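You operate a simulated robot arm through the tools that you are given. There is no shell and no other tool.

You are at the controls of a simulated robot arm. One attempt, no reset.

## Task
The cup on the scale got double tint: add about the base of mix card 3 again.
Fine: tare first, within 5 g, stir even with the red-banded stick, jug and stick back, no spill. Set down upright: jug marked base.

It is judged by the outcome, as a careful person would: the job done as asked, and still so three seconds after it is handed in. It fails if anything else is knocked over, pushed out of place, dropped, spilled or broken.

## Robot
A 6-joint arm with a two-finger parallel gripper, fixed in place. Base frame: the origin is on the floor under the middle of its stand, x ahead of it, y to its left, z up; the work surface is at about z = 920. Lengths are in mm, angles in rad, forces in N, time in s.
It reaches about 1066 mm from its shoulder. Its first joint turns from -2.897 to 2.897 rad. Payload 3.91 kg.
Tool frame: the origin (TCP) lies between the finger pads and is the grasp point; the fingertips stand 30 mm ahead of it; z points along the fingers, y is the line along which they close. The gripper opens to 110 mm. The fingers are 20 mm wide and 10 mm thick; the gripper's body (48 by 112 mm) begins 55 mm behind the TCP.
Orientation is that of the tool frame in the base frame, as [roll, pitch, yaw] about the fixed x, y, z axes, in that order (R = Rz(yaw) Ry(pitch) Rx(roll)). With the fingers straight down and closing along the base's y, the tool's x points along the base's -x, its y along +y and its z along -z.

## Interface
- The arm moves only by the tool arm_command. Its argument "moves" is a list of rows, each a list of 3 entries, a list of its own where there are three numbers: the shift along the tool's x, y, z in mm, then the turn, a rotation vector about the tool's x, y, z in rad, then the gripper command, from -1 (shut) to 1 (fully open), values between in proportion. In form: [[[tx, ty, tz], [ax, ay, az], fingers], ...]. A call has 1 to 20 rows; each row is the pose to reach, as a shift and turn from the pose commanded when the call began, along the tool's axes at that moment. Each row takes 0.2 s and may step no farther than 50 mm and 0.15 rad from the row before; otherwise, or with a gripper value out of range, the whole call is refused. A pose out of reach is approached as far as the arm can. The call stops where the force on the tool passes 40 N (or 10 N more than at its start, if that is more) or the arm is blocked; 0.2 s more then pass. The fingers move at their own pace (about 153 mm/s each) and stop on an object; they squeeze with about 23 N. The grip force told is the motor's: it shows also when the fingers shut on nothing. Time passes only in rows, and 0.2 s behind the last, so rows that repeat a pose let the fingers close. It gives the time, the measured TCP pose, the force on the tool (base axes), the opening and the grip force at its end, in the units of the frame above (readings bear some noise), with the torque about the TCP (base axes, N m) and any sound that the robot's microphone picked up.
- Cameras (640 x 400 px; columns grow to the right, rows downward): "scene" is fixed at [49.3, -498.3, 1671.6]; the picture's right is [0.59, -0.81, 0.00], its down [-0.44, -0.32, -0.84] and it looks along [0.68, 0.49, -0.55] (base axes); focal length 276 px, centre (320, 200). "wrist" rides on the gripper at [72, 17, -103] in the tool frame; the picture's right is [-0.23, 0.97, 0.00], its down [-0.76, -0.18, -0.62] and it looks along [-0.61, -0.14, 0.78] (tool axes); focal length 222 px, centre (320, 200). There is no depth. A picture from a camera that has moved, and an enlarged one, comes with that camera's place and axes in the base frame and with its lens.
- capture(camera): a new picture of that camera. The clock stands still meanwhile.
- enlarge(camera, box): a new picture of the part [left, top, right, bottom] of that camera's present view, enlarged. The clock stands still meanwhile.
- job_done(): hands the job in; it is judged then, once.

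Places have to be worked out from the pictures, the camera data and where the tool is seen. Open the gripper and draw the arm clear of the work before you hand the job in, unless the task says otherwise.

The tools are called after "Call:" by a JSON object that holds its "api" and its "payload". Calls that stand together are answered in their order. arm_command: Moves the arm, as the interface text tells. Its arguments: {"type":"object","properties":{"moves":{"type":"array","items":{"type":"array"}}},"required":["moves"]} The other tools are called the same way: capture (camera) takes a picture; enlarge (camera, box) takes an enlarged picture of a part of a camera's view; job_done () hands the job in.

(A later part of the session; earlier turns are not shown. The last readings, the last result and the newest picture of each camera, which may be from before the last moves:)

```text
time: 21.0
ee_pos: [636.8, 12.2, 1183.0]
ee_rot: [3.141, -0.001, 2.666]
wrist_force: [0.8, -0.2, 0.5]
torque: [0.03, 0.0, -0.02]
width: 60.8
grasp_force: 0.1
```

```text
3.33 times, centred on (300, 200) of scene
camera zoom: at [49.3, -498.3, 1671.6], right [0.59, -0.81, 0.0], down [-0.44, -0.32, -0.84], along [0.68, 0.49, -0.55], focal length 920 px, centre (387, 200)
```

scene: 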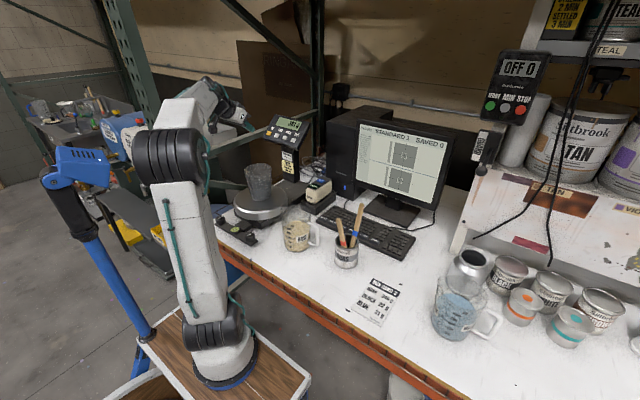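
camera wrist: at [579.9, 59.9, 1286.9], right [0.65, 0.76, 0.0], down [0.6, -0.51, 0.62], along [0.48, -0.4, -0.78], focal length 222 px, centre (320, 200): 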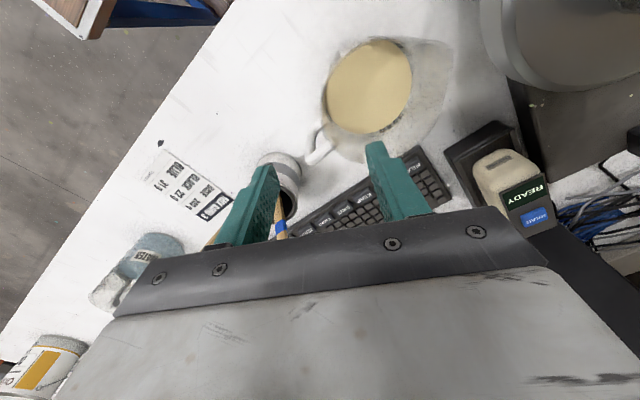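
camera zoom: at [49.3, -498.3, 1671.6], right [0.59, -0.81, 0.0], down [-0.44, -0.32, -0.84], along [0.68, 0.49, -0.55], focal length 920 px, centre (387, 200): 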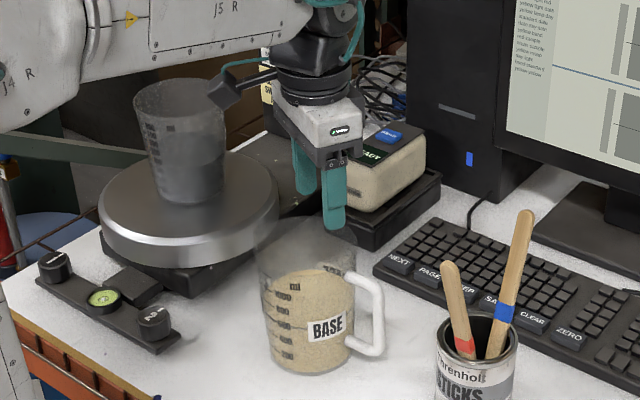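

I enlarge the wrist view to measure the rim location relative to the fingers.

Call:
{"api": "enlarge", "payload": {"camera": "wrist", "box": [290, 20, 480, 180]}}

Call:
{"api": "enlarge", "payload": {"camera": "scene", "box": [280, 175, 330, 255]}}

```text
2.50 times, centred on (385, 100) of wrist
camera zoom: at [579.9, 59.9, 1286.9], right [0.65, 0.76, 0.0], down [0.6, -0.51, 0.62], along [0.48, -0.4, -0.78], focal length 555 px, centre (158, 450)
```

zoom: 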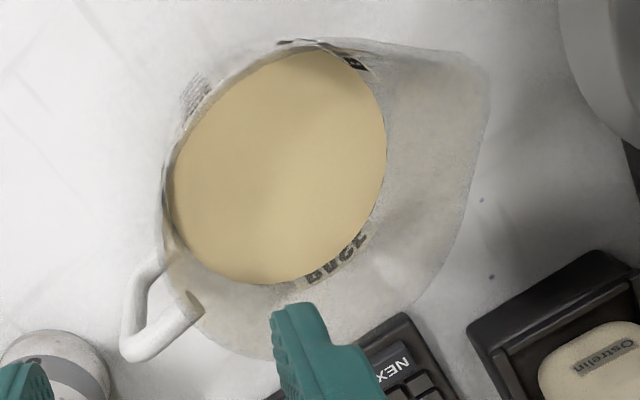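

```text
5.00 times, centred on (305, 215) of scene
camera zoom: at [49.3, -498.3, 1671.6], right [0.59, -0.81, 0.0], down [-0.44, -0.32, -0.84], along [0.68, 0.49, -0.55], focal length 1381 px, centre (395, 125)
```

zoom: 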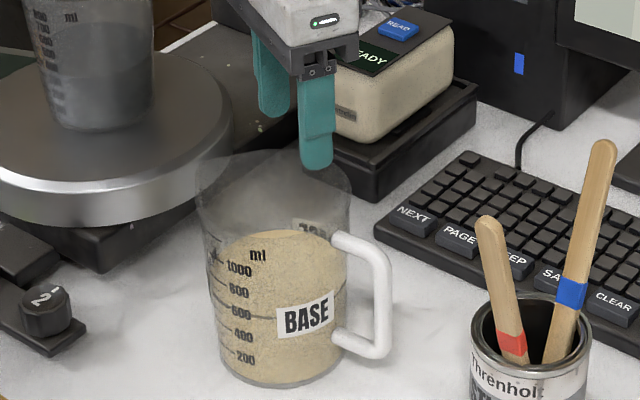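

Two views agree: jug centre (662, 61), rim z 1079, spout tip (658, 128). The TCP sits right over the wall, so I lower 131 mm with one finger inside and one outside.

Call:
{"api": "arm_command", "payload": {"moves": [[[0, 0, 35], [0, 0, 0], 0.1], [[0, 0, 65], [0, 0, 0], 0.1], [[0, 0, 85], [0, 0, 0], 0.1], [[0, 0, 105], [0, 0, 0], 0.1], [[0, 0, 120], [0, 0, 0], 0.1], [[0, 0, 131], [0, 0, 0], 0.1]]}}

Call:
{"api": "capture", "payload": {"camera": "wrist"}}

Call:
{"api": "enlarge", "payload": {"camera": "scene", "box": [270, 160, 350, 260]}}

```text
time: 22.4
ee_pos: [636.6, 12.9, 1051.3]
ee_rot: [-3.141, 0.0, 2.668]
wrist_force: [0.1, -0.5, -1.1]
torque: [-0.04, 0.01, -0.01]
width: 60.9
grasp_force: 0.0
```

```text
taken
camera wrist: at [580.1, 60.0, 1156.0], right [0.65, 0.76, 0.0], down [0.6, -0.51, 0.62], along [0.48, -0.4, -0.78], focal length 222 px, centre (320, 200)
```

wrist: 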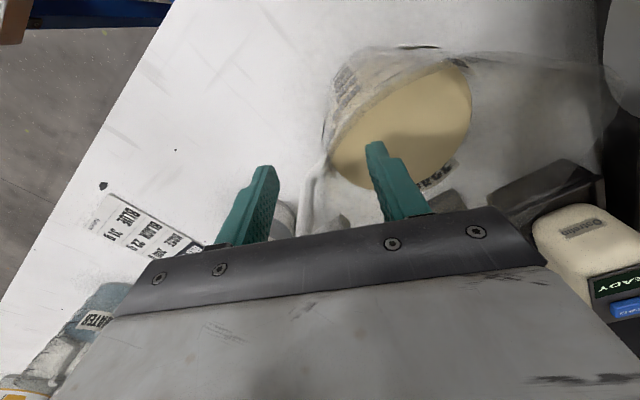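

```text
4.00 times, centred on (310, 210) of scene
camera zoom: at [49.3, -498.3, 1671.6], right [0.59, -0.81, 0.0], down [-0.44, -0.32, -0.84], along [0.68, 0.49, -0.55], focal length 1104 px, centre (360, 160)
```

zoom: 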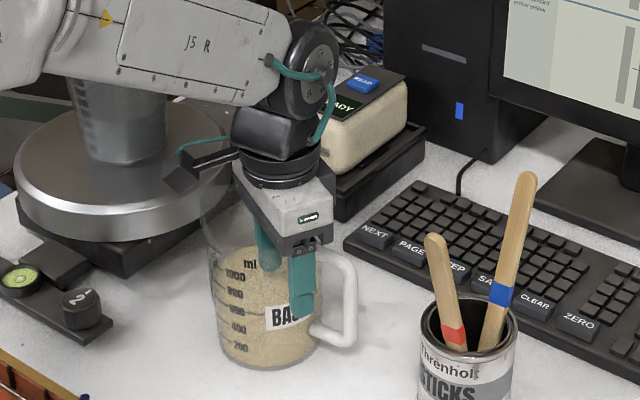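

Inner finger hangs inside above the liquid, outer finger outside clear of the handle. I close the grip on the wall.

Call:
{"api": "arm_command", "payload": {"moves": [[[0, 0, 0], [0, 0, 0], 0.0], [[0, 0, 0], [0, 0, 0], -0.4], [[0, 0, 0], [0, 0, 0], -1], [[0, 0, 0], [0, 0, 0], -1], [[0, 0, 0], [0, 0, 0], -1]]}}

Call:
{"api": "capture", "payload": {"camera": "wrist"}}

Call:
{"api": "enlarge", "payload": {"camera": "scene", "box": [270, 160, 350, 260]}}

```text
time: 23.6
ee_pos: [637.3, 11.7, 1052.2]
ee_rot: [3.14, 0.0, 2.669]
wrist_force: [0.4, 2.7, 5.0]
torque: [1.03, -0.5, 0.28]
width: 8.2
grasp_force: 22.6
```

```text
taken
camera wrist: at [580.1, 60.2, 1156.4], right [0.65, 0.76, 0.0], down [0.6, -0.51, 0.62], along [0.48, -0.4, -0.78], focal length 222 px, centre (320, 200)
```

wrist: 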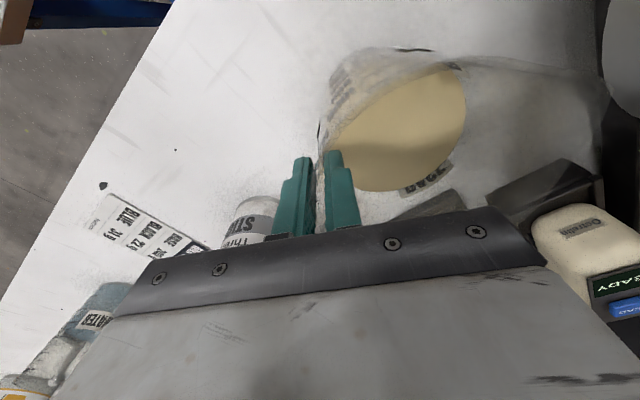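

```text
4.00 times, centred on (310, 210) of scene
camera zoom: at [49.3, -498.3, 1671.6], right [0.59, -0.81, 0.0], down [-0.44, -0.32, -0.84], along [0.68, 0.49, -0.55], focal length 1104 px, centre (360, 160)
```

zoom: 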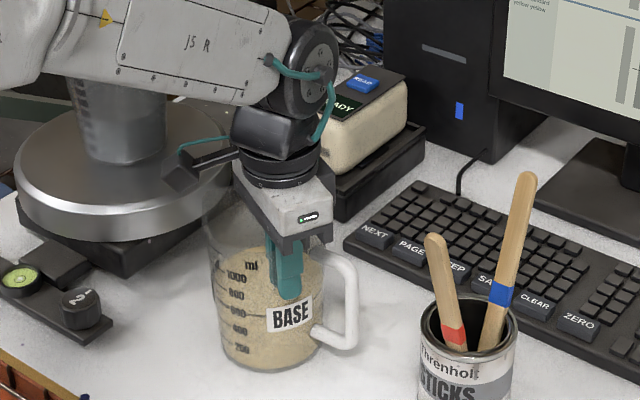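

Gripped at width 8.2 mm with 22.6 N. I lift by 15 mm first and check that the jug comes up level.

Call:
{"api": "arm_command", "payload": {"moves": [[[0, 0, -5], [0, 0, 0], -1], [[0, 0, -10], [0, 0, 0], -1], [[0, 0, -15], [0, 0, 0], -1], [[0, 0, -15], [0, 0, 0], -1]]}}

Call:
{"api": "enlarge", "payload": {"camera": "scene", "box": [270, 160, 350, 260]}}

```text
time: 24.6
ee_pos: [636.1, 12.0, 1066.6]
ee_rot: [-3.141, 0.0, 2.668]
wrist_force: [0.2, -0.2, -7.2]
torque: [-0.25, 0.21, 0.0]
width: 6.3
grasp_force: 23.2
```

```text
4.00 times, centred on (310, 210) of scene
camera zoom: at [49.3, -498.3, 1671.6], right [0.59, -0.81, 0.0], down [-0.44, -0.32, -0.84], along [0.68, 0.49, -0.55], focal length 1104 px, centre (360, 160)
```

zoom: 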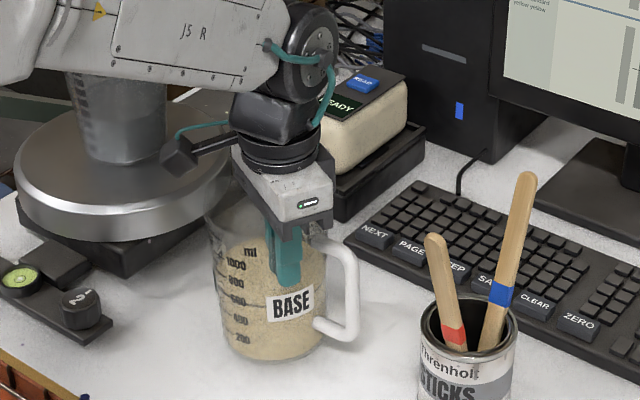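

The jug hangs with 7.2 N and stays nearly upright. I lift another 60 mm and verify the grip is stable.

Call:
{"api": "arm_command", "payload": {"moves": [[[0, 0, -15], [0, 0, 0], -1], [[0, 0, -30], [0, 0, 0], -1], [[0, 0, -45], [0, 0, 0], -1], [[0, 0, -60], [0, 0, 0], -1], [[0, 0, -60], [0, 0, 0], -1], [[0, 0, -60], [0, 0, 0], -1]]}}

Call:
{"api": "enlarge", "payload": {"camera": "scene", "box": [250, 130, 350, 260]}}

Call:
{"api": "capture", "payload": {"camera": "wrist"}}

```text
time: 26.0
ee_pos: [635.9, 11.1, 1127.1]
ee_rot: [3.141, 0.0, 2.669]
wrist_force: [-0.3, -0.6, -6.6]
torque: [-0.27, 0.22, 0.01]
width: 6.2
grasp_force: 23.3
```

```text
3.08 times, centred on (300, 195) of scene
camera zoom: at [49.3, -498.3, 1671.6], right [0.59, -0.81, 0.0], down [-0.44, -0.32, -0.84], along [0.68, 0.49, -0.55], focal length 850 px, centre (382, 215)
```

zoom: 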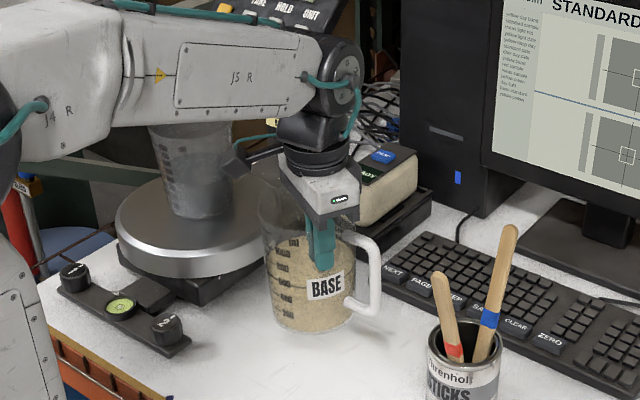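

```text
taken
camera wrist: at [579.8, 60.3, 1231.7], right [0.65, 0.76, 0.0], down [0.6, -0.51, 0.62], along [0.48, -0.4, -0.78], focal length 222 px, centre (320, 200)
```

wrist: 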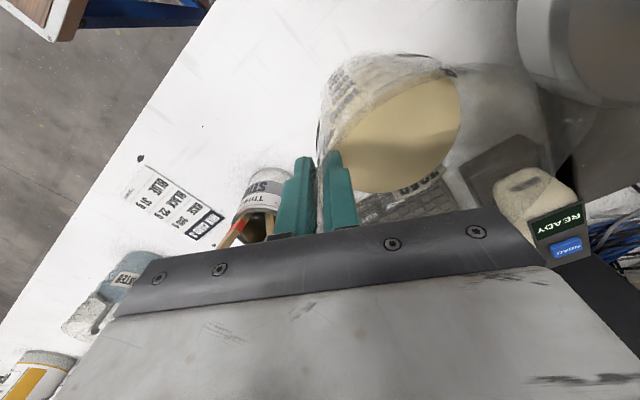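

The grip is stable (≈7 N, jug ≈0.7 kg). I carry the upright jug slowly to a staging place about 145 mm short of the cup, raising it and yawing 10° so the spout points at the cup along azimuth ≈105°.

Call:
{"api": "arm_command", "payload": {"moves": [[[0, 0, -10], [0, 0, 0], -1], [[0, 0, -25], [0, 0, 0], -1], [[-6, 5, -38], [0, 0, -0.015], -1], [[-16, 14, -47], [0, 0, -0.035], -1], [[-28, 26, -51], [0, 0, -0.06], -1], [[-40, 38, -51], [0, 0, -0.085], -1], [[-53, 50, -51], [0, 0, -0.11], -1], [[-66, 62, -51], [0, 0, -0.135], -1], [[-76, 72, -51], [0, 0, -0.155], -1], [[-83, 78, -51], [0, 0, -0.17], -1], [[-85.6, 79.8, -51], [0, 0, -0.175], -1], [[-85.6, 79.8, -51], [0, 0, -0.175], -1]]}}

Call:
{"api": "capture", "payload": {"camera": "scene"}}

Call:
{"api": "capture", "payload": {"camera": "wrist"}}

```text
time: 28.6
ee_pos: [748.6, 42.9, 1178.4]
ee_rot: [-3.14, 0.0, 2.844]
wrist_force: [0.6, -0.2, -7.2]
torque: [-0.28, 0.15, 0.03]
width: 6.1
grasp_force: 22.7
```

```text
taken
```

scene: 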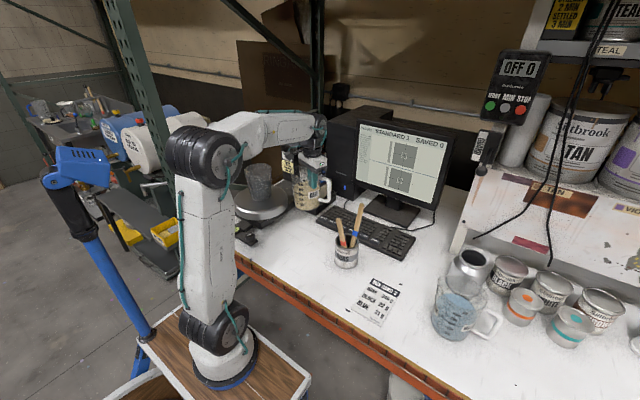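

```text
taken
camera wrist: at [685.1, 81.7, 1282.2], right [0.5, 0.86, 0.0], down [0.68, -0.39, 0.62], along [0.54, -0.31, -0.78], focal length 222 px, centre (320, 200)
```

wrist: 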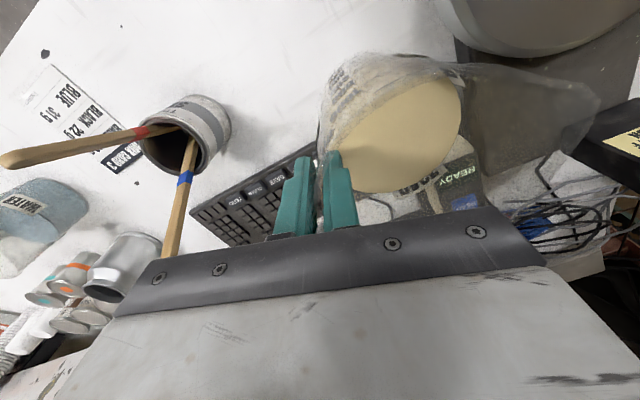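

Jug is at staging, upright with a slight lean. I check it closely and the view towards the display before tilting.

Call:
{"api": "enlarge", "payload": {"camera": "scene", "box": [230, 100, 350, 220]}}

Call:
{"api": "enlarge", "payload": {"camera": "wrist", "box": [300, 30, 640, 220]}}

```text
3.33 times, centred on (290, 160) of scene
camera zoom: at [49.3, -498.3, 1671.6], right [0.59, -0.81, 0.0], down [-0.44, -0.32, -0.84], along [0.68, 0.49, -0.55], focal length 920 px, centre (420, 333)
```

zoom: 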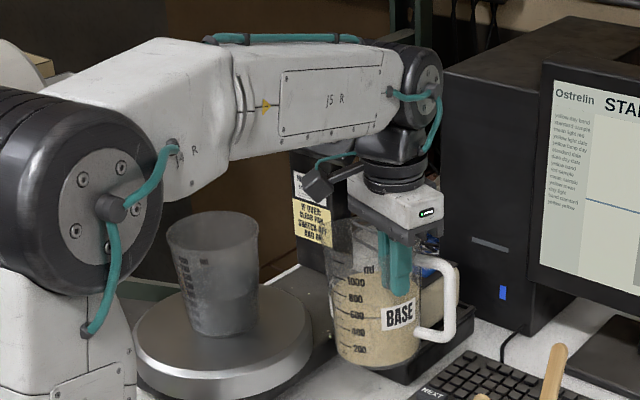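

```text
1.88 times, centred on (470, 125) of wrist
camera zoom: at [685.1, 81.7, 1282.2], right [0.5, 0.86, 0.0], down [0.68, -0.39, 0.62], along [0.54, -0.31, -0.78], focal length 418 px, centre (38, 341)
```

zoom: 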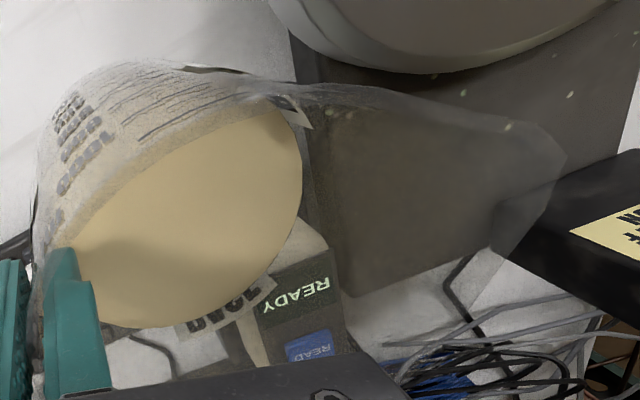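

Spout tip measured at about (29, 107, -22) in the tool frame. I tilt the jug 0.56 rad about the horizontal axis square to the spout, pivoting on the spout tip; that's well below the angle where it would flow (~51°).

Call:
{"api": "arm_command", "payload": {"moves": [[[-0.68, -1.08, -7.47], [0.0593, -0.0372, 0], -1], [[-1.08, -1.71, -15.0], [0.1186, -0.0745, 0], -1], [[-1.2, -1.91, -22.6], [0.1779, -0.1117, 0], -1], [[-1.03, -1.64, -30.2], [0.2372, -0.149, 0], -1], [[-0.59, -0.94, -37.7], [0.2965, -0.1862, 0], -1], [[0.13, 0.21, -45.2], [0.3557, -0.2234, 0], -1], [[1.13, 1.82, -52.5], [0.415, -0.2607, 0], -1], [[2.4, 3.84, -59.7], [0.4743, -0.2979, 0], -1], [[2.4, 3.84, -59.7], [0.4743, -0.2979, 0], -1]]}}

Call:
{"api": "enlarge", "payload": {"camera": "scene", "box": [230, 100, 350, 220]}}

Call:
{"api": "capture", "payload": {"camera": "wrist"}}

```text
time: 30.6
ee_pos: [747.2, 48.4, 1237.0]
ee_rot: [-2.654, 0.286, 2.916]
wrist_force: [-0.5, 0.0, -7.8]
torque: [-0.05, 0.23, 0.01]
width: 6.4
grasp_force: 23.4
```

```text
3.33 times, centred on (290, 160) of scene
camera zoom: at [49.3, -498.3, 1671.6], right [0.59, -0.81, 0.0], down [-0.44, -0.32, -0.84], along [0.68, 0.49, -0.55], focal length 920 px, centre (420, 333)
```

zoom: 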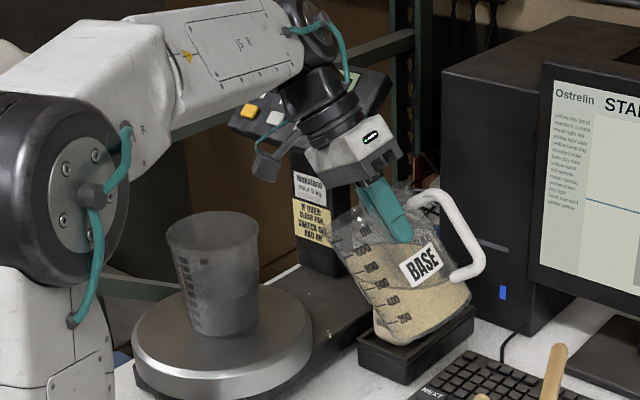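

```text
taken
camera wrist: at [671.3, 131.5, 1298.0], right [0.53, 0.76, -0.37], down [0.57, 0.01, 0.82], along [0.63, -0.65, -0.43], focal length 222 px, centre (320, 200)
```

wrist: 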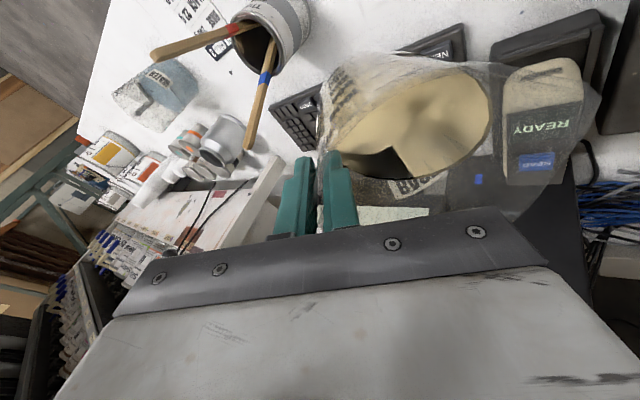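

Jug is tilted as planned; the spout tip is now near (752, 155, 1199). I advance it to over the cup's near side, spout at about (718, 276, 1205).

Call:
{"api": "arm_command", "payload": {"moves": [[[5.5, 8.7, -7.2], [0, 0, 0], -1], [[14, 22, -18], [0, 0, 0], -1], [[25, 39, -32], [0, 0, 0], -1], [[36, 56.5, -46.6], [0, 0, 0], -1], [[46, 72, -59], [0, 0, 0], -1], [[53, 83, -68], [0, 0, 0], -1], [[55.6, 87, -71.7], [0, 0, 0], -1], [[55.6, 87, -71.7], [0, 0, 0], -1]]}}

Call:
{"api": "enlarge", "payload": {"camera": "scene", "box": [220, 80, 350, 230]}}

Call:
{"api": "capture", "payload": {"camera": "wrist"}}

```text
time: 32.4
ee_pos: [713.5, 168.5, 1243.8]
ee_rot: [-2.655, 0.287, 2.917]
wrist_force: [-0.4, 0.3, -6.2]
torque: [-0.04, 0.24, 0.03]
width: 6.6
grasp_force: 22.9
```

```text
2.67 times, centred on (285, 155) of scene
camera zoom: at [49.3, -498.3, 1671.6], right [0.59, -0.81, 0.0], down [-0.44, -0.32, -0.84], along [0.68, 0.49, -0.55], focal length 736 px, centre (413, 320)
```

zoom: 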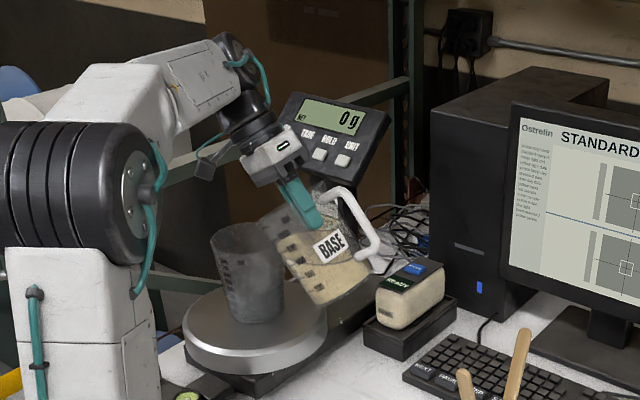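

```text
taken
camera wrist: at [638.0, 252.1, 1303.9], right [0.53, 0.76, -0.37], down [0.57, 0.01, 0.82], along [0.63, -0.65, -0.43], focal length 222 px, centre (320, 200)
```

wrist: 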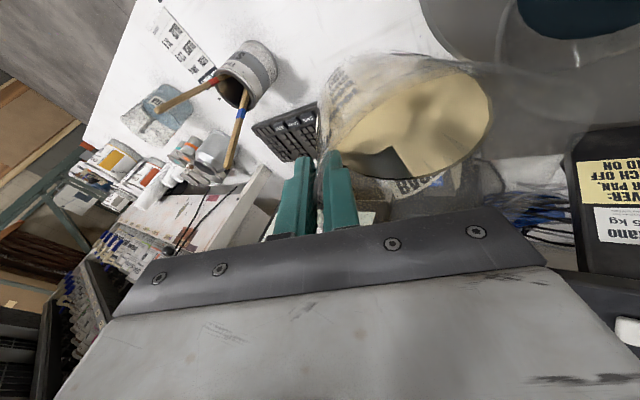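

The display stays visible ("NET 0 g"). I check the spout against the cup rim in both views.

Call:
{"api": "enlarge", "payload": {"camera": "wrist", "box": [400, 0, 640, 170]}}

Call:
{"api": "enlarge", "payload": {"camera": "scene", "box": [230, 140, 310, 210]}}

```text
2.35 times, centred on (520, 85) of wrist
camera zoom: at [638.0, 252.1, 1303.9], right [0.53, 0.76, -0.37], down [0.57, 0.01, 0.82], along [0.63, -0.65, -0.43], focal length 523 px, centre (-151, 471)
```

zoom: 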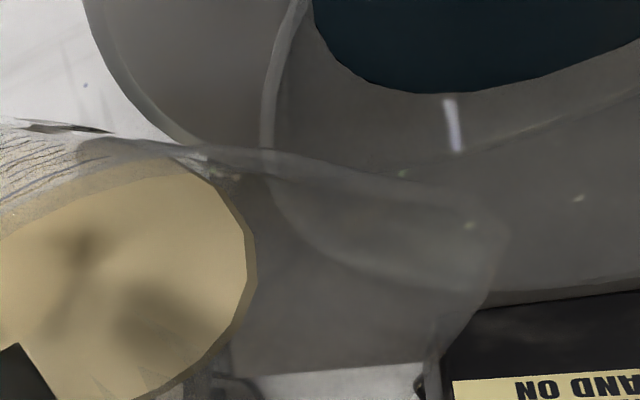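

```text
5.71 times, centred on (270, 175) of scene
camera zoom: at [49.3, -498.3, 1671.6], right [0.59, -0.81, 0.0], down [-0.44, -0.32, -0.84], along [0.68, 0.49, -0.55], focal length 1578 px, centre (606, 343)
```

zoom: 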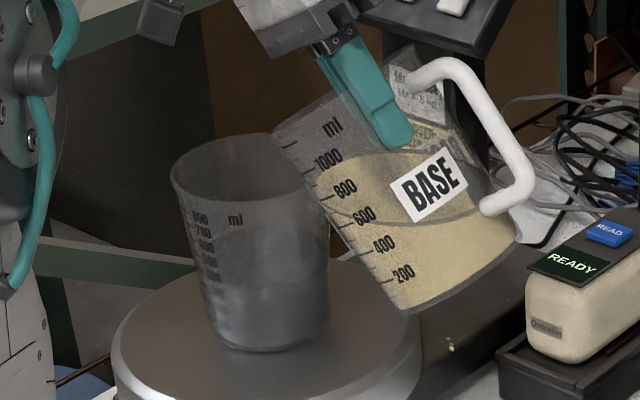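

The spout overhangs the cup's mouth about 43 mm above its rim. I now tilt further in small steps around the spout tip, first to 0.70 rad.

Call:
{"api": "arm_command", "payload": {"moves": [[[-0.68, -1.08, -7.47], [0.0593, -0.0372, 0], -1], [[-1.08, -1.71, -15.0], [0.1186, -0.0745, 0], -1], [[-1.08, -1.71, -15.0], [0.1186, -0.0745, 0], -1]]}}

Call:
{"api": "enlarge", "payload": {"camera": "scene", "box": [220, 90, 320, 215]}}

Call:
{"api": "capture", "payload": {"camera": "wrist"}}

```text
time: 33.2
ee_pos: [712.7, 176.4, 1257.7]
ee_rot: [-2.523, 0.35, 2.957]
wrist_force: [-0.5, 0.1, -7.3]
torque: [0.06, 0.26, -0.02]
width: 6.2
grasp_force: 22.7
```

```text
3.20 times, centred on (270, 152) of scene
camera zoom: at [49.3, -498.3, 1671.6], right [0.59, -0.81, 0.0], down [-0.44, -0.32, -0.84], along [0.68, 0.49, -0.55], focal length 884 px, centre (480, 352)
```

zoom: 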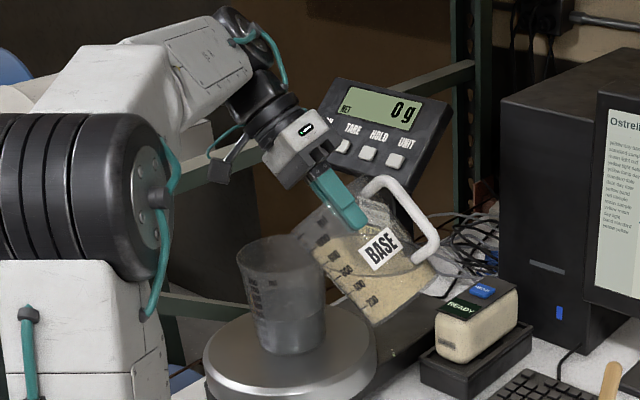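

```text
taken
camera wrist: at [634.7, 265.6, 1303.1], right [0.55, 0.7, -0.45], down [0.54, 0.12, 0.83], along [0.64, -0.7, -0.31], focal length 222 px, centre (320, 200)
```

wrist: 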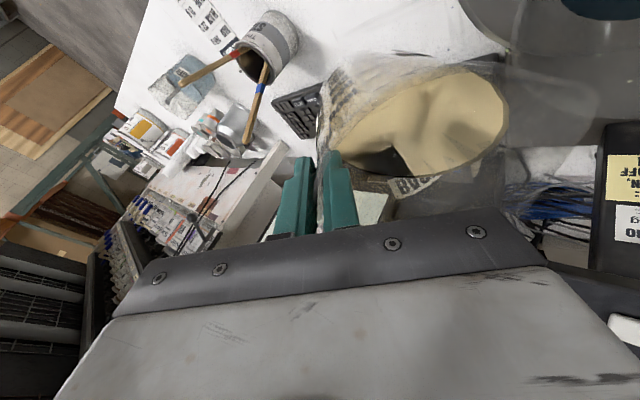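

No flow yet (0 g). I tilt another 0.10 rad to about 46°.

Call:
{"api": "arm_command", "payload": {"moves": [[[-0.51, -0.82, -5.33], [0.0424, -0.0266, 0], -1], [[-0.89, -1.41, -10.7], [0.0847, -0.0532, 0], -1], [[-0.89, -1.41, -10.7], [0.0847, -0.0532, 0], -1]]}}

Call:
{"api": "enlarge", "payload": {"camera": "scene", "box": [220, 90, 320, 215]}}

Call:
{"api": "enlarge", "payload": {"camera": "wrist", "box": [300, 0, 640, 215]}}

```text
time: 34.0
ee_pos: [711.2, 181.7, 1266.6]
ee_rot: [-2.425, 0.391, 2.994]
wrist_force: [0.5, 0.0, -7.2]
torque: [0.11, 0.3, -0.02]
width: 6.2
grasp_force: 23.4
```

```text
3.20 times, centred on (270, 152) of scene
camera zoom: at [49.3, -498.3, 1671.6], right [0.59, -0.81, 0.0], down [-0.44, -0.32, -0.84], along [0.68, 0.49, -0.55], focal length 884 px, centre (480, 352)
```

zoom: 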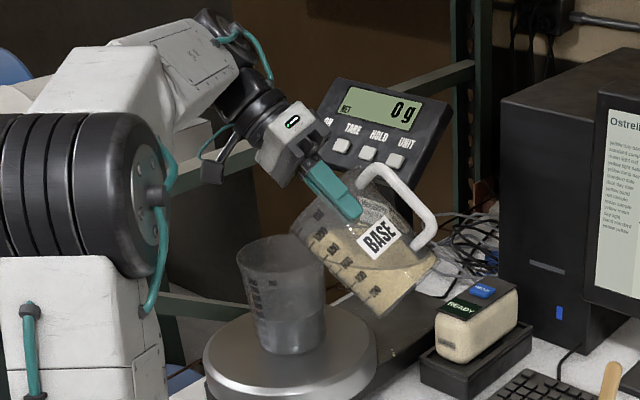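

```text
1.86 times, centred on (470, 108) of wrist
camera zoom: at [632.2, 274.9, 1301.7], right [0.56, 0.66, -0.51], down [0.52, 0.2, 0.83], along [0.65, -0.73, -0.23], focal length 413 px, centre (41, 372)
```

zoom: 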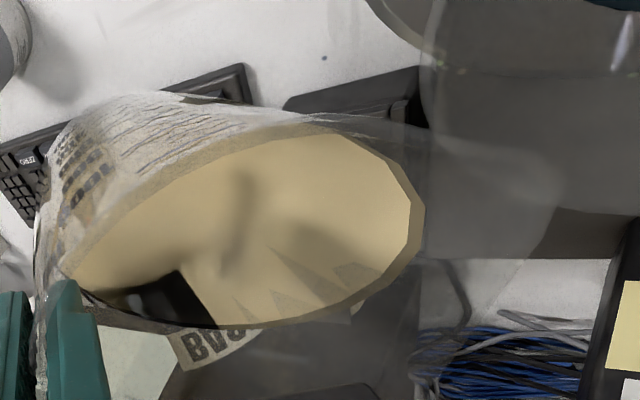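

Still 0 g, liquid edge not yet at the spout. I tilt 0.06 rad more.

Call:
{"api": "arm_command", "payload": {"moves": [[[-0.33, -0.52, -3.19], [0.0254, -0.016, 0], -1], [[-0.6, -0.95, -6.4], [0.0508, -0.0319, 0], -1], [[-0.6, -0.95, -6.4], [0.0508, -0.0319, 0], -1]]}}

Call:
{"api": "enlarge", "payload": {"camera": "scene", "box": [220, 90, 320, 215]}}

Call:
{"api": "enlarge", "payload": {"camera": "wrist", "box": [300, 0, 640, 215]}}

```text
time: 34.8
ee_pos: [709.2, 185.0, 1271.1]
ee_rot: [-2.365, 0.415, 3.017]
wrist_force: [-0.1, 0.3, -7.5]
torque: [0.14, 0.29, -0.02]
width: 6.6
grasp_force: 23.5
```

```text
3.20 times, centred on (270, 152) of scene
camera zoom: at [49.3, -498.3, 1671.6], right [0.59, -0.81, 0.0], down [-0.44, -0.32, -0.84], along [0.68, 0.49, -0.55], focal length 884 px, centre (480, 352)
```

zoom: 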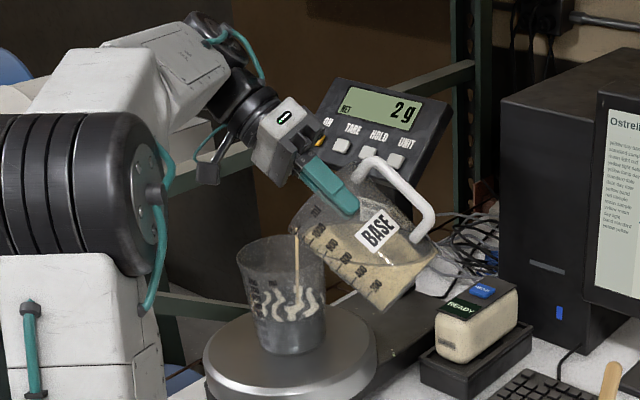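

```text
1.86 times, centred on (470, 108) of wrist
camera zoom: at [630.4, 280.3, 1300.1], right [0.57, 0.63, -0.53], down [0.5, 0.25, 0.83], along [0.65, -0.74, -0.17], focal length 413 px, centre (41, 372)
```

zoom: 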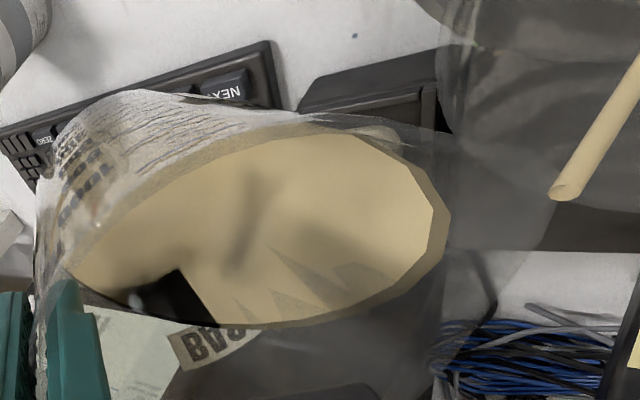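

Flow has started: a thin stream lands inside the cup, display 2 g. I hold this tilt to see the flow rate.

Call:
{"api": "arm_command", "payload": {"moves": [[[0, 0, 0], [0, 0, 0], -1], [[0, 0, 0], [0, 0, 0], -1], [[0, 0, 0], [0, 0, 0], -1], [[0, 0, 0], [0, 0, 0], -1]]}}

Call:
{"api": "enlarge", "payload": {"camera": "scene", "box": [220, 90, 320, 215]}}

```text
time: 35.8
ee_pos: [711.0, 184.7, 1272.5]
ee_rot: [-2.366, 0.417, 3.015]
wrist_force: [-0.3, -0.2, -7.8]
torque: [0.14, 0.27, 0.01]
width: 6.4
grasp_force: 22.7
```

```text
3.20 times, centred on (270, 152) of scene
camera zoom: at [49.3, -498.3, 1671.6], right [0.59, -0.81, 0.0], down [-0.44, -0.32, -0.84], along [0.68, 0.49, -0.55], focal length 884 px, centre (480, 352)
```

zoom: 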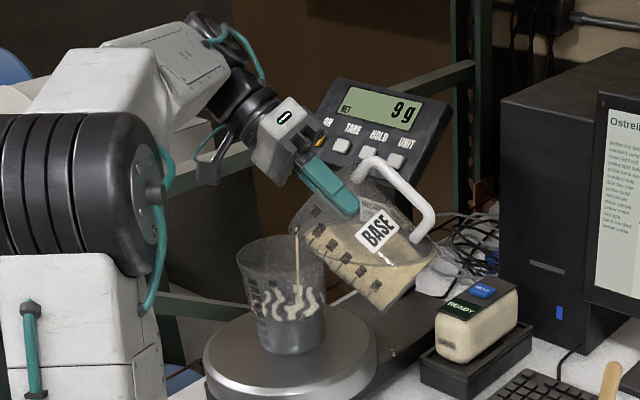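

9 g now, a gentle controllable flow. I tilt 0.03 rad more and hold about 1.5 s.

Call:
{"api": "arm_command", "payload": {"moves": [[[-0.33, -0.52, -3.19], [0.0254, -0.016, 0], -1], [[-0.33, -0.52, -3.19], [0.0254, -0.016, 0], -1], [[-0.33, -0.52, -3.19], [0.0254, -0.016, 0], -1], [[-0.33, -0.52, -3.19], [0.0254, -0.016, 0], -1], [[-0.33, -0.52, -3.19], [0.0254, -0.016, 0], -1], [[-0.33, -0.52, -3.19], [0.0254, -0.016, 0], -1]]}}

Call:
{"api": "enlarge", "payload": {"camera": "scene", "box": [220, 90, 320, 215]}}

```text
time: 37.2
ee_pos: [709.3, 186.6, 1274.2]
ee_rot: [-2.333, 0.426, 3.028]
wrist_force: [0.7, -0.5, -6.6]
torque: [0.13, 0.26, 0.01]
width: 6.5
grasp_force: 23.1
```

```text
3.20 times, centred on (270, 152) of scene
camera zoom: at [49.3, -498.3, 1671.6], right [0.59, -0.81, 0.0], down [-0.44, -0.32, -0.84], along [0.68, 0.49, -0.55], focal length 884 px, centre (480, 352)
```

zoom: 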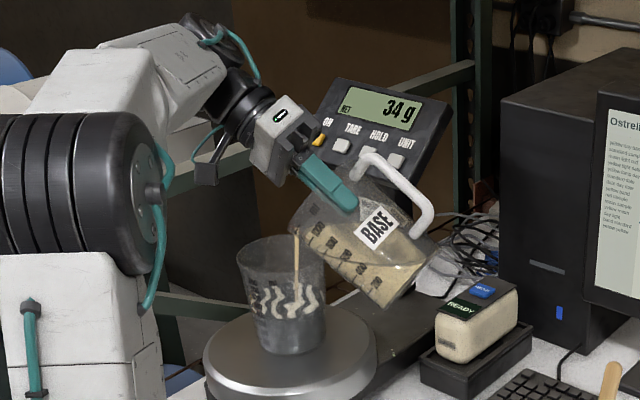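

34 g and steady. I continue with another 0.04 rad and hold ~1.6 s.

Call:
{"api": "arm_command", "payload": {"moves": [[[-0.22, -0.35, -2.12], [0.0169, -0.0106, 0], -1], [[-0.42, -0.68, -4.25], [0.0339, -0.0213, 0], -1], [[-0.42, -0.68, -4.25], [0.0339, -0.0213, 0], -1], [[-0.42, -0.68, -4.25], [0.0339, -0.0213, 0], -1], [[-0.42, -0.68, -4.25], [0.0339, -0.0213, 0], -1], [[-0.42, -0.68, -4.25], [0.0339, -0.0213, 0], -1], [[-0.42, -0.68, -4.25], [0.0339, -0.0213, 0], -1]]}}

Call:
{"api": "enlarge", "payload": {"camera": "scene", "box": [220, 90, 320, 215]}}

```text
time: 38.8
ee_pos: [710.0, 189.6, 1278.1]
ee_rot: [-2.294, 0.44, 3.046]
wrist_force: [0.8, 1.5, -5.6]
torque: [0.12, 0.23, -0.01]
width: 6.4
grasp_force: 23.0
```

```text
3.20 times, centred on (270, 152) of scene
camera zoom: at [49.3, -498.3, 1671.6], right [0.59, -0.81, 0.0], down [-0.44, -0.32, -0.84], along [0.68, 0.49, -0.55], focal length 884 px, centre (480, 352)
```

zoom: 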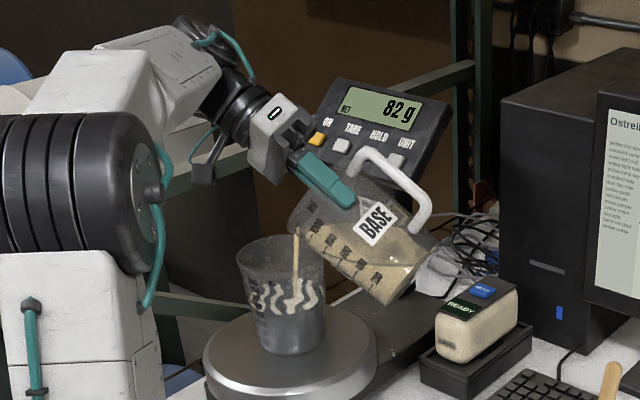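

82 g (≈30 g/s). I hold this tilt for about 1.2 s and re-read.

Call:
{"api": "arm_command", "payload": {"moves": [[[0, 0, 0], [0, 0, 0], -1], [[0, 0, 0], [0, 0, 0], -1], [[0, 0, 0], [0, 0, 0], -1], [[0, 0, 0], [0, 0, 0], -1], [[0, 0, 0], [0, 0, 0], -1]]}}

Call:
{"api": "enlarge", "payload": {"camera": "scene", "box": [220, 90, 320, 215]}}

```text
time: 40.0
ee_pos: [709.7, 189.6, 1277.0]
ee_rot: [-2.293, 0.44, 3.046]
wrist_force: [0.4, -0.9, -6.3]
torque: [0.09, 0.22, -0.03]
width: 6.3
grasp_force: 22.4
```

```text
3.20 times, centred on (270, 152) of scene
camera zoom: at [49.3, -498.3, 1671.6], right [0.59, -0.81, 0.0], down [-0.44, -0.32, -0.84], along [0.68, 0.49, -0.55], focal length 884 px, centre (480, 352)
```

zoom: 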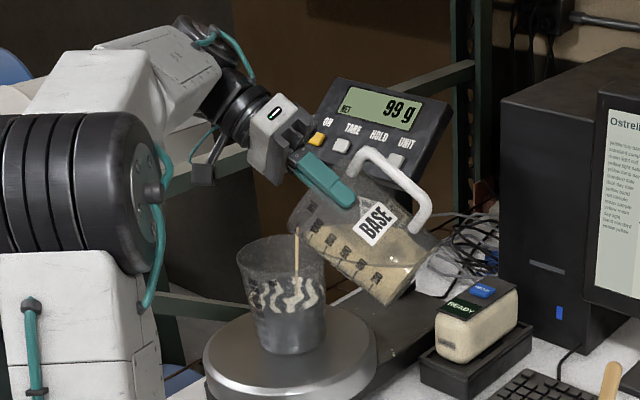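

99 g with the flow tapering off; roughly 13 g per 0.01 rad. I add 0.05 rad and hold.

Call:
{"api": "arm_command", "payload": {"moves": [[[-0.27, -0.43, -2.65], [0.0212, -0.0133, 0], -1], [[-0.51, -0.82, -5.33], [0.0424, -0.0266, 0], -1], [[-0.51, -0.82, -5.33], [0.0424, -0.0266, 0], -1], [[-0.51, -0.82, -5.33], [0.0424, -0.0266, 0], -1], [[-0.51, -0.82, -5.33], [0.0424, -0.0266, 0], -1], [[-0.51, -0.82, -5.33], [0.0424, -0.0266, 0], -1], [[-0.51, -0.82, -5.33], [0.0424, -0.0266, 0], -1], [[-0.51, -0.82, -5.33], [0.0424, -0.0266, 0], -1]]}}

Call:
{"api": "enlarge", "payload": {"camera": "scene", "box": [220, 90, 320, 215]}}

```text
time: 41.8
ee_pos: [708.8, 193.1, 1281.1]
ee_rot: [-2.242, 0.457, 3.067]
wrist_force: [-0.5, -0.3, -5.8]
torque: [0.14, 0.23, -0.02]
width: 6.4
grasp_force: 22.6
```

```text
3.20 times, centred on (270, 152) of scene
camera zoom: at [49.3, -498.3, 1671.6], right [0.59, -0.81, 0.0], down [-0.44, -0.32, -0.84], along [0.68, 0.49, -0.55], focal length 884 px, centre (480, 352)
```

zoom: 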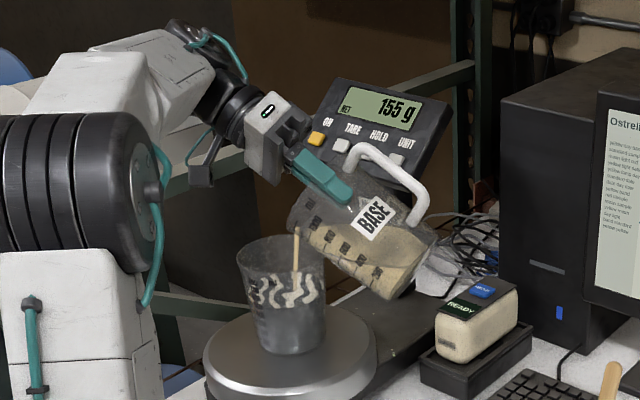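

155 g. I add 0.03 rad and hold again.

Call:
{"api": "arm_command", "payload": {"moves": [[[-0.33, -0.52, -3.19], [0.0254, -0.016, 0], -1], [[-0.33, -0.52, -3.19], [0.0254, -0.016, 0], -1], [[-0.33, -0.52, -3.19], [0.0254, -0.016, 0], -1], [[-0.33, -0.52, -3.19], [0.0254, -0.016, 0], -1], [[-0.33, -0.52, -3.19], [0.0254, -0.016, 0], -1], [[-0.33, -0.52, -3.19], [0.0254, -0.016, 0], -1], [[-0.33, -0.52, -3.19], [0.0254, -0.016, 0], -1]]}}

Call:
{"api": "enlarge", "payload": {"camera": "scene", "box": [220, 90, 320, 215]}}

```text
time: 43.4
ee_pos: [706.5, 194.5, 1285.0]
ee_rot: [-2.21, 0.47, 3.082]
wrist_force: [0.3, 0.5, -5.6]
torque: [0.16, 0.2, 0.0]
width: 6.3
grasp_force: 22.5
```

```text
3.20 times, centred on (270, 152) of scene
camera zoom: at [49.3, -498.3, 1671.6], right [0.59, -0.81, 0.0], down [-0.44, -0.32, -0.84], along [0.68, 0.49, -0.55], focal length 884 px, centre (480, 352)
```

zoom: 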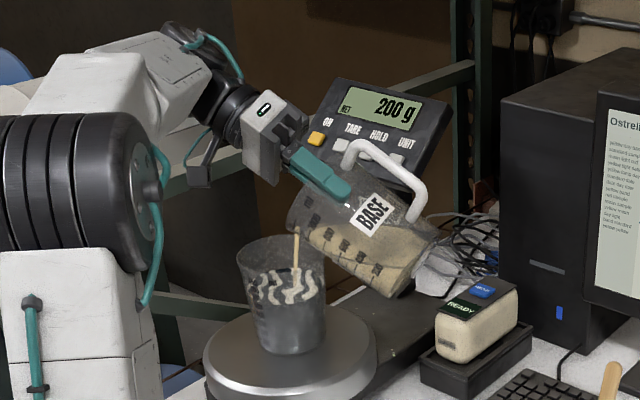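

200 g. I hold without further tilt and let the flow taper.

Call:
{"api": "arm_command", "payload": {"moves": [[[0, 0, 0], [0, 0, 0], -1], [[0, 0, 0], [0, 0, 0], -1], [[0, 0, 0], [0, 0, 0], -1], [[0, 0, 0], [0, 0, 0], -1]]}}

Call:
{"api": "enlarge", "payload": {"camera": "scene", "box": [260, 105, 324, 145]}}

```text
time: 44.4
ee_pos: [707.3, 195.3, 1283.7]
ee_rot: [-2.21, 0.467, 3.082]
wrist_force: [0.1, 1.2, -5.0]
torque: [0.11, 0.24, -0.01]
width: 6.2
grasp_force: 22.8
```

```text
10.00 times, centred on (292, 125) of scene
camera zoom: at [49.3, -498.3, 1671.6], right [0.59, -0.81, 0.0], down [-0.44, -0.32, -0.84], along [0.68, 0.49, -0.55], focal length 2761 px, centre (600, 950)
```

zoom: 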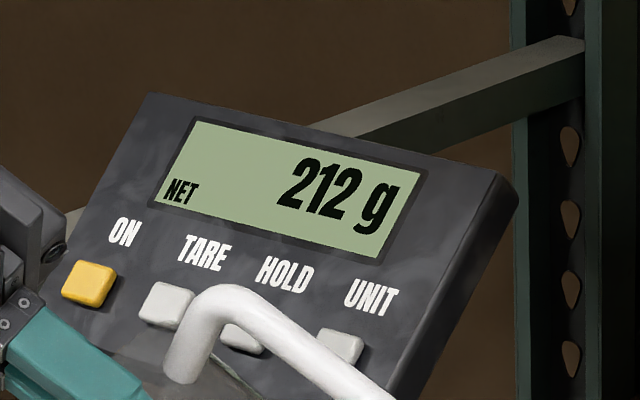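

212 g and slowing. I hold another second.

Call:
{"api": "arm_command", "payload": {"moves": [[[0, 0, 0], [0, 0, 0], -1], [[0, 0, 0], [0, 0, 0], -1], [[0, 0, 0], [0, 0, 0], -1], [[0, 0, 0], [0, 0, 0], -1]]}}

Call:
{"api": "enlarge", "payload": {"camera": "scene", "box": [260, 105, 324, 145]}}

```text
time: 45.4
ee_pos: [706.6, 194.1, 1283.6]
ee_rot: [-2.211, 0.466, 3.082]
wrist_force: [-0.1, -0.5, -4.3]
torque: [0.15, 0.2, 0.03]
width: 6.3
grasp_force: 23.2
```

```text
10.00 times, centred on (292, 125) of scene
camera zoom: at [49.3, -498.3, 1671.6], right [0.59, -0.81, 0.0], down [-0.44, -0.32, -0.84], along [0.68, 0.49, -0.55], focal length 2761 px, centre (600, 950)
```

zoom: 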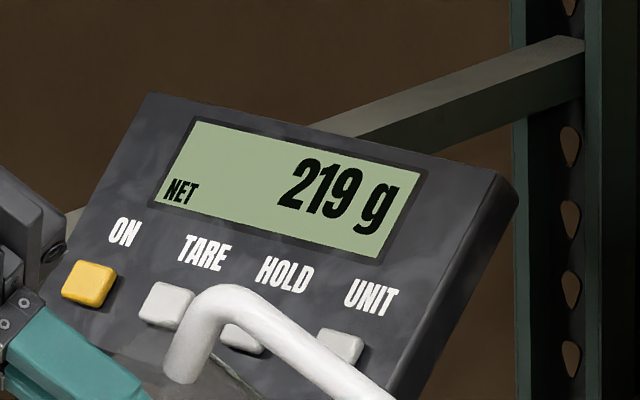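

219 g at about 5 g/s. I add just 0.008 rad and hold one second.

Call:
{"api": "arm_command", "payload": {"moves": [[[-0.09, -0.15, -0.85], [0.0068, -0.0043, 0], -1], [[-0.09, -0.15, -0.85], [0.0068, -0.0043, 0], -1], [[-0.09, -0.15, -0.85], [0.0068, -0.0043, 0], -1], [[-0.09, -0.15, -0.85], [0.0068, -0.0043, 0], -1]]}}

Call:
{"api": "enlarge", "payload": {"camera": "scene", "box": [260, 105, 324, 145]}}

```text
time: 46.4
ee_pos: [707.2, 194.8, 1284.9]
ee_rot: [-2.2, 0.469, 3.087]
wrist_force: [0.0, 0.9, -5.3]
torque: [0.15, 0.18, 0.02]
width: 6.4
grasp_force: 23.5
```

```text
10.00 times, centred on (292, 125) of scene
camera zoom: at [49.3, -498.3, 1671.6], right [0.59, -0.81, 0.0], down [-0.44, -0.32, -0.84], along [0.68, 0.49, -0.55], focal length 2761 px, centre (600, 950)
```

zoom: 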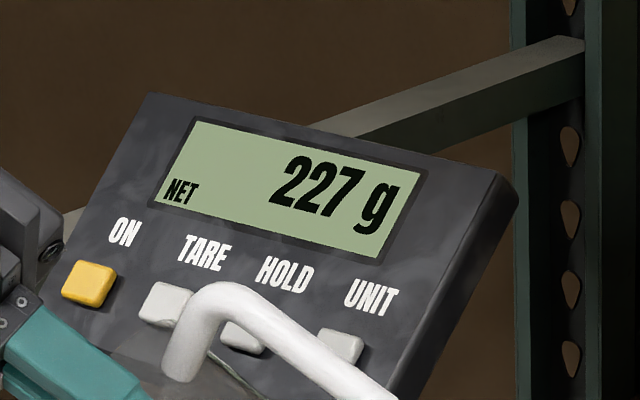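

227 g. I hold 0.8 s more at this tilt.

Call:
{"api": "arm_command", "payload": {"moves": [[[0, 0, 0], [0, 0, 0], -1], [[0, 0, 0], [0, 0, 0], -1], [[0, 0, 0], [0, 0, 0], -1]]}}

Call:
{"api": "enlarge", "payload": {"camera": "scene", "box": [260, 105, 324, 145]}}

```text
time: 47.2
ee_pos: [707.8, 196.3, 1284.1]
ee_rot: [-2.201, 0.471, 3.089]
wrist_force: [-0.3, -0.8, -4.6]
torque: [0.12, 0.2, -0.01]
width: 6.0
grasp_force: 22.9
```

```text
10.00 times, centred on (292, 125) of scene
camera zoom: at [49.3, -498.3, 1671.6], right [0.59, -0.81, 0.0], down [-0.44, -0.32, -0.84], along [0.68, 0.49, -0.55], focal length 2761 px, centre (600, 950)
```

zoom: 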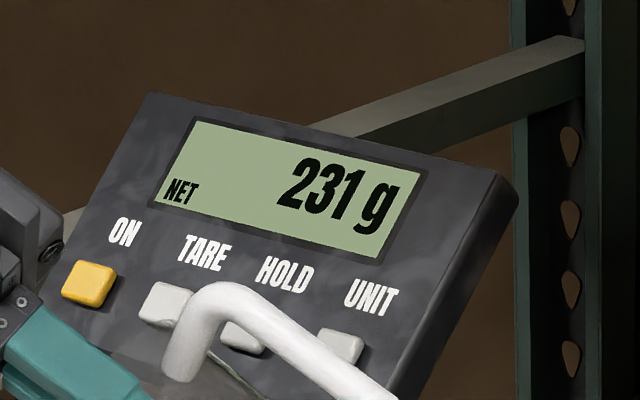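

231 g. Another 0.8 s hold.

Call:
{"api": "arm_command", "payload": {"moves": [[[0, 0, 0], [0, 0, 0], -1], [[0, 0, 0], [0, 0, 0], -1], [[0, 0, 0], [0, 0, 0], -1]]}}

Call:
{"api": "enlarge", "payload": {"camera": "scene", "box": [260, 105, 324, 145]}}

```text
time: 48.0
ee_pos: [706.9, 196.0, 1284.4]
ee_rot: [-2.2, 0.469, 3.088]
wrist_force: [0.7, 1.5, -4.4]
torque: [0.16, 0.21, -0.01]
width: 6.1
grasp_force: 23.5
```

```text
10.00 times, centred on (292, 125) of scene
camera zoom: at [49.3, -498.3, 1671.6], right [0.59, -0.81, 0.0], down [-0.44, -0.32, -0.84], along [0.68, 0.49, -0.55], focal length 2761 px, centre (600, 950)
```

zoom: 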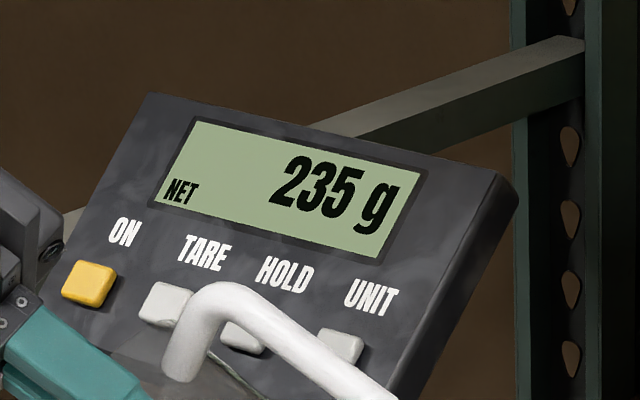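

235 g at about 4.5 g/s with a little in flight. I hold 0.2 s and then tilt back 0.2 rad around the spout tip to stop the flow.

Call:
{"api": "arm_command", "payload": {"moves": [[[0, 0, 0], [0, 0, 0], -1], [[0.66, 1.04, 5.27], [-0.0424, 0.0266, 0], -1], [[1.81, 2.88, 12.54], [-0.1016, 0.0638, 0], -1], [[3.44, 5.49, 20.6], [-0.1694, 0.1064, 0], -1], [[3.44, 5.49, 20.6], [-0.1694, 0.1064, 0], -1], [[3.44, 5.49, 20.6], [-0.1694, 0.1064, 0], -1], [[3.44, 5.49, 20.6], [-0.1694, 0.1064, 0], -1]]}}

Call:
{"api": "enlarge", "payload": {"camera": "scene", "box": [260, 105, 324, 145]}}

Call:
{"api": "enlarge", "payload": {"camera": "scene", "box": [220, 90, 320, 215]}}

```text
time: 49.6
ee_pos: [711.6, 182.0, 1267.4]
ee_rot: [-2.406, 0.399, 3.001]
wrist_force: [-0.9, -0.9, -4.4]
torque: [0.08, 0.16, -0.02]
width: 6.2
grasp_force: 23.1
```

```text
10.00 times, centred on (292, 125) of scene
camera zoom: at [49.3, -498.3, 1671.6], right [0.59, -0.81, 0.0], down [-0.44, -0.32, -0.84], along [0.68, 0.49, -0.55], focal length 2761 px, centre (600, 950)
```

zoom: 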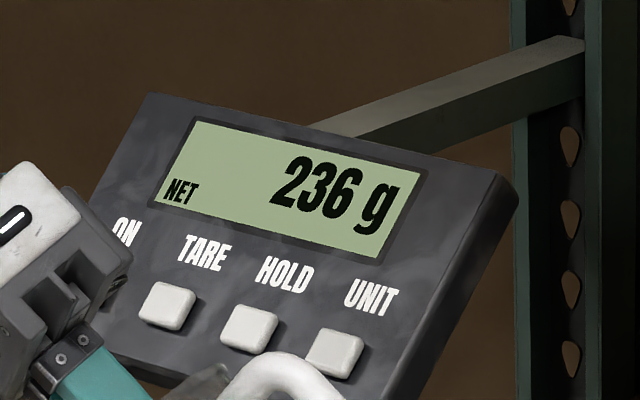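

```text
3.20 times, centred on (270, 152) of scene
camera zoom: at [49.3, -498.3, 1671.6], right [0.59, -0.81, 0.0], down [-0.44, -0.32, -0.84], along [0.68, 0.49, -0.55], focal length 884 px, centre (480, 352)
```

zoom: 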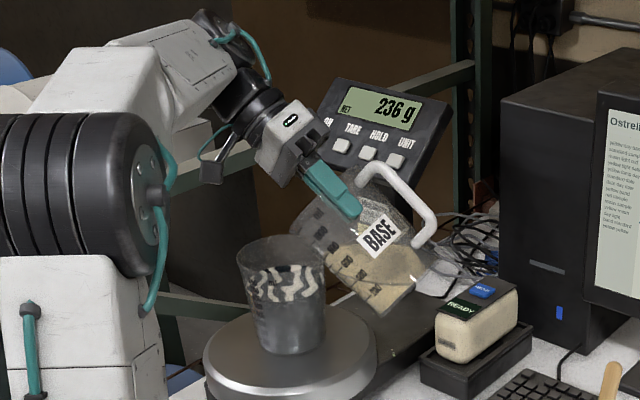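

236 g is inside the band but near its low edge, and the stick may carry a gram or two away. I add a short extra dribble: tilt back up to the last angle for ~0.6 s and return.

Call:
{"api": "arm_command", "payload": {"moves": [[[-0.89, -1.41, -10.7], [0.0847, -0.0532, 0], -1], [[-1.17, -1.86, -18.3], [0.144, -0.0904, 0], -1], [[-1.2, -1.91, -21.5], [0.1694, -0.1064, 0], -1], [[-1.2, -1.91, -21.5], [0.1694, -0.1064, 0], -1], [[-1.2, -1.91, -21.5], [0.1694, -0.1064, 0], -1], [[-1.2, -1.91, -21.5], [0.1694, -0.1064, 0], -1], [[-1.05, -1.67, -14.5], [0.1144, -0.0718, 0], -1], [[-0.51, -0.82, -5.33], [0.0424, -0.0266, 0], -1], [[0, 0, 0], [0, 0, 0], -1], [[0, 0, 0], [0, 0, 0], -1], [[0, 0, 0], [0, 0, 0], -1]]}}

Call:
{"api": "enlarge", "payload": {"camera": "scene", "box": [260, 105, 324, 145]}}

```text
time: 52.0
ee_pos: [711.7, 182.2, 1268.9]
ee_rot: [-2.406, 0.398, 3.001]
wrist_force: [0.4, -0.2, -4.7]
torque: [0.06, 0.17, 0.0]
width: 6.4
grasp_force: 22.8
```

```text
10.00 times, centred on (292, 125) of scene
camera zoom: at [49.3, -498.3, 1671.6], right [0.59, -0.81, 0.0], down [-0.44, -0.32, -0.84], along [0.68, 0.49, -0.55], focal length 2761 px, centre (600, 950)
```

zoom: 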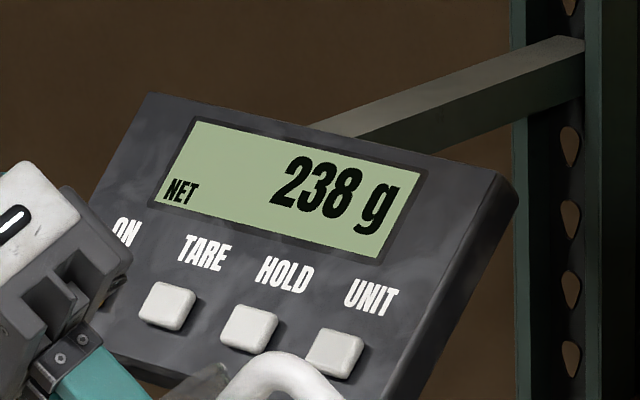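

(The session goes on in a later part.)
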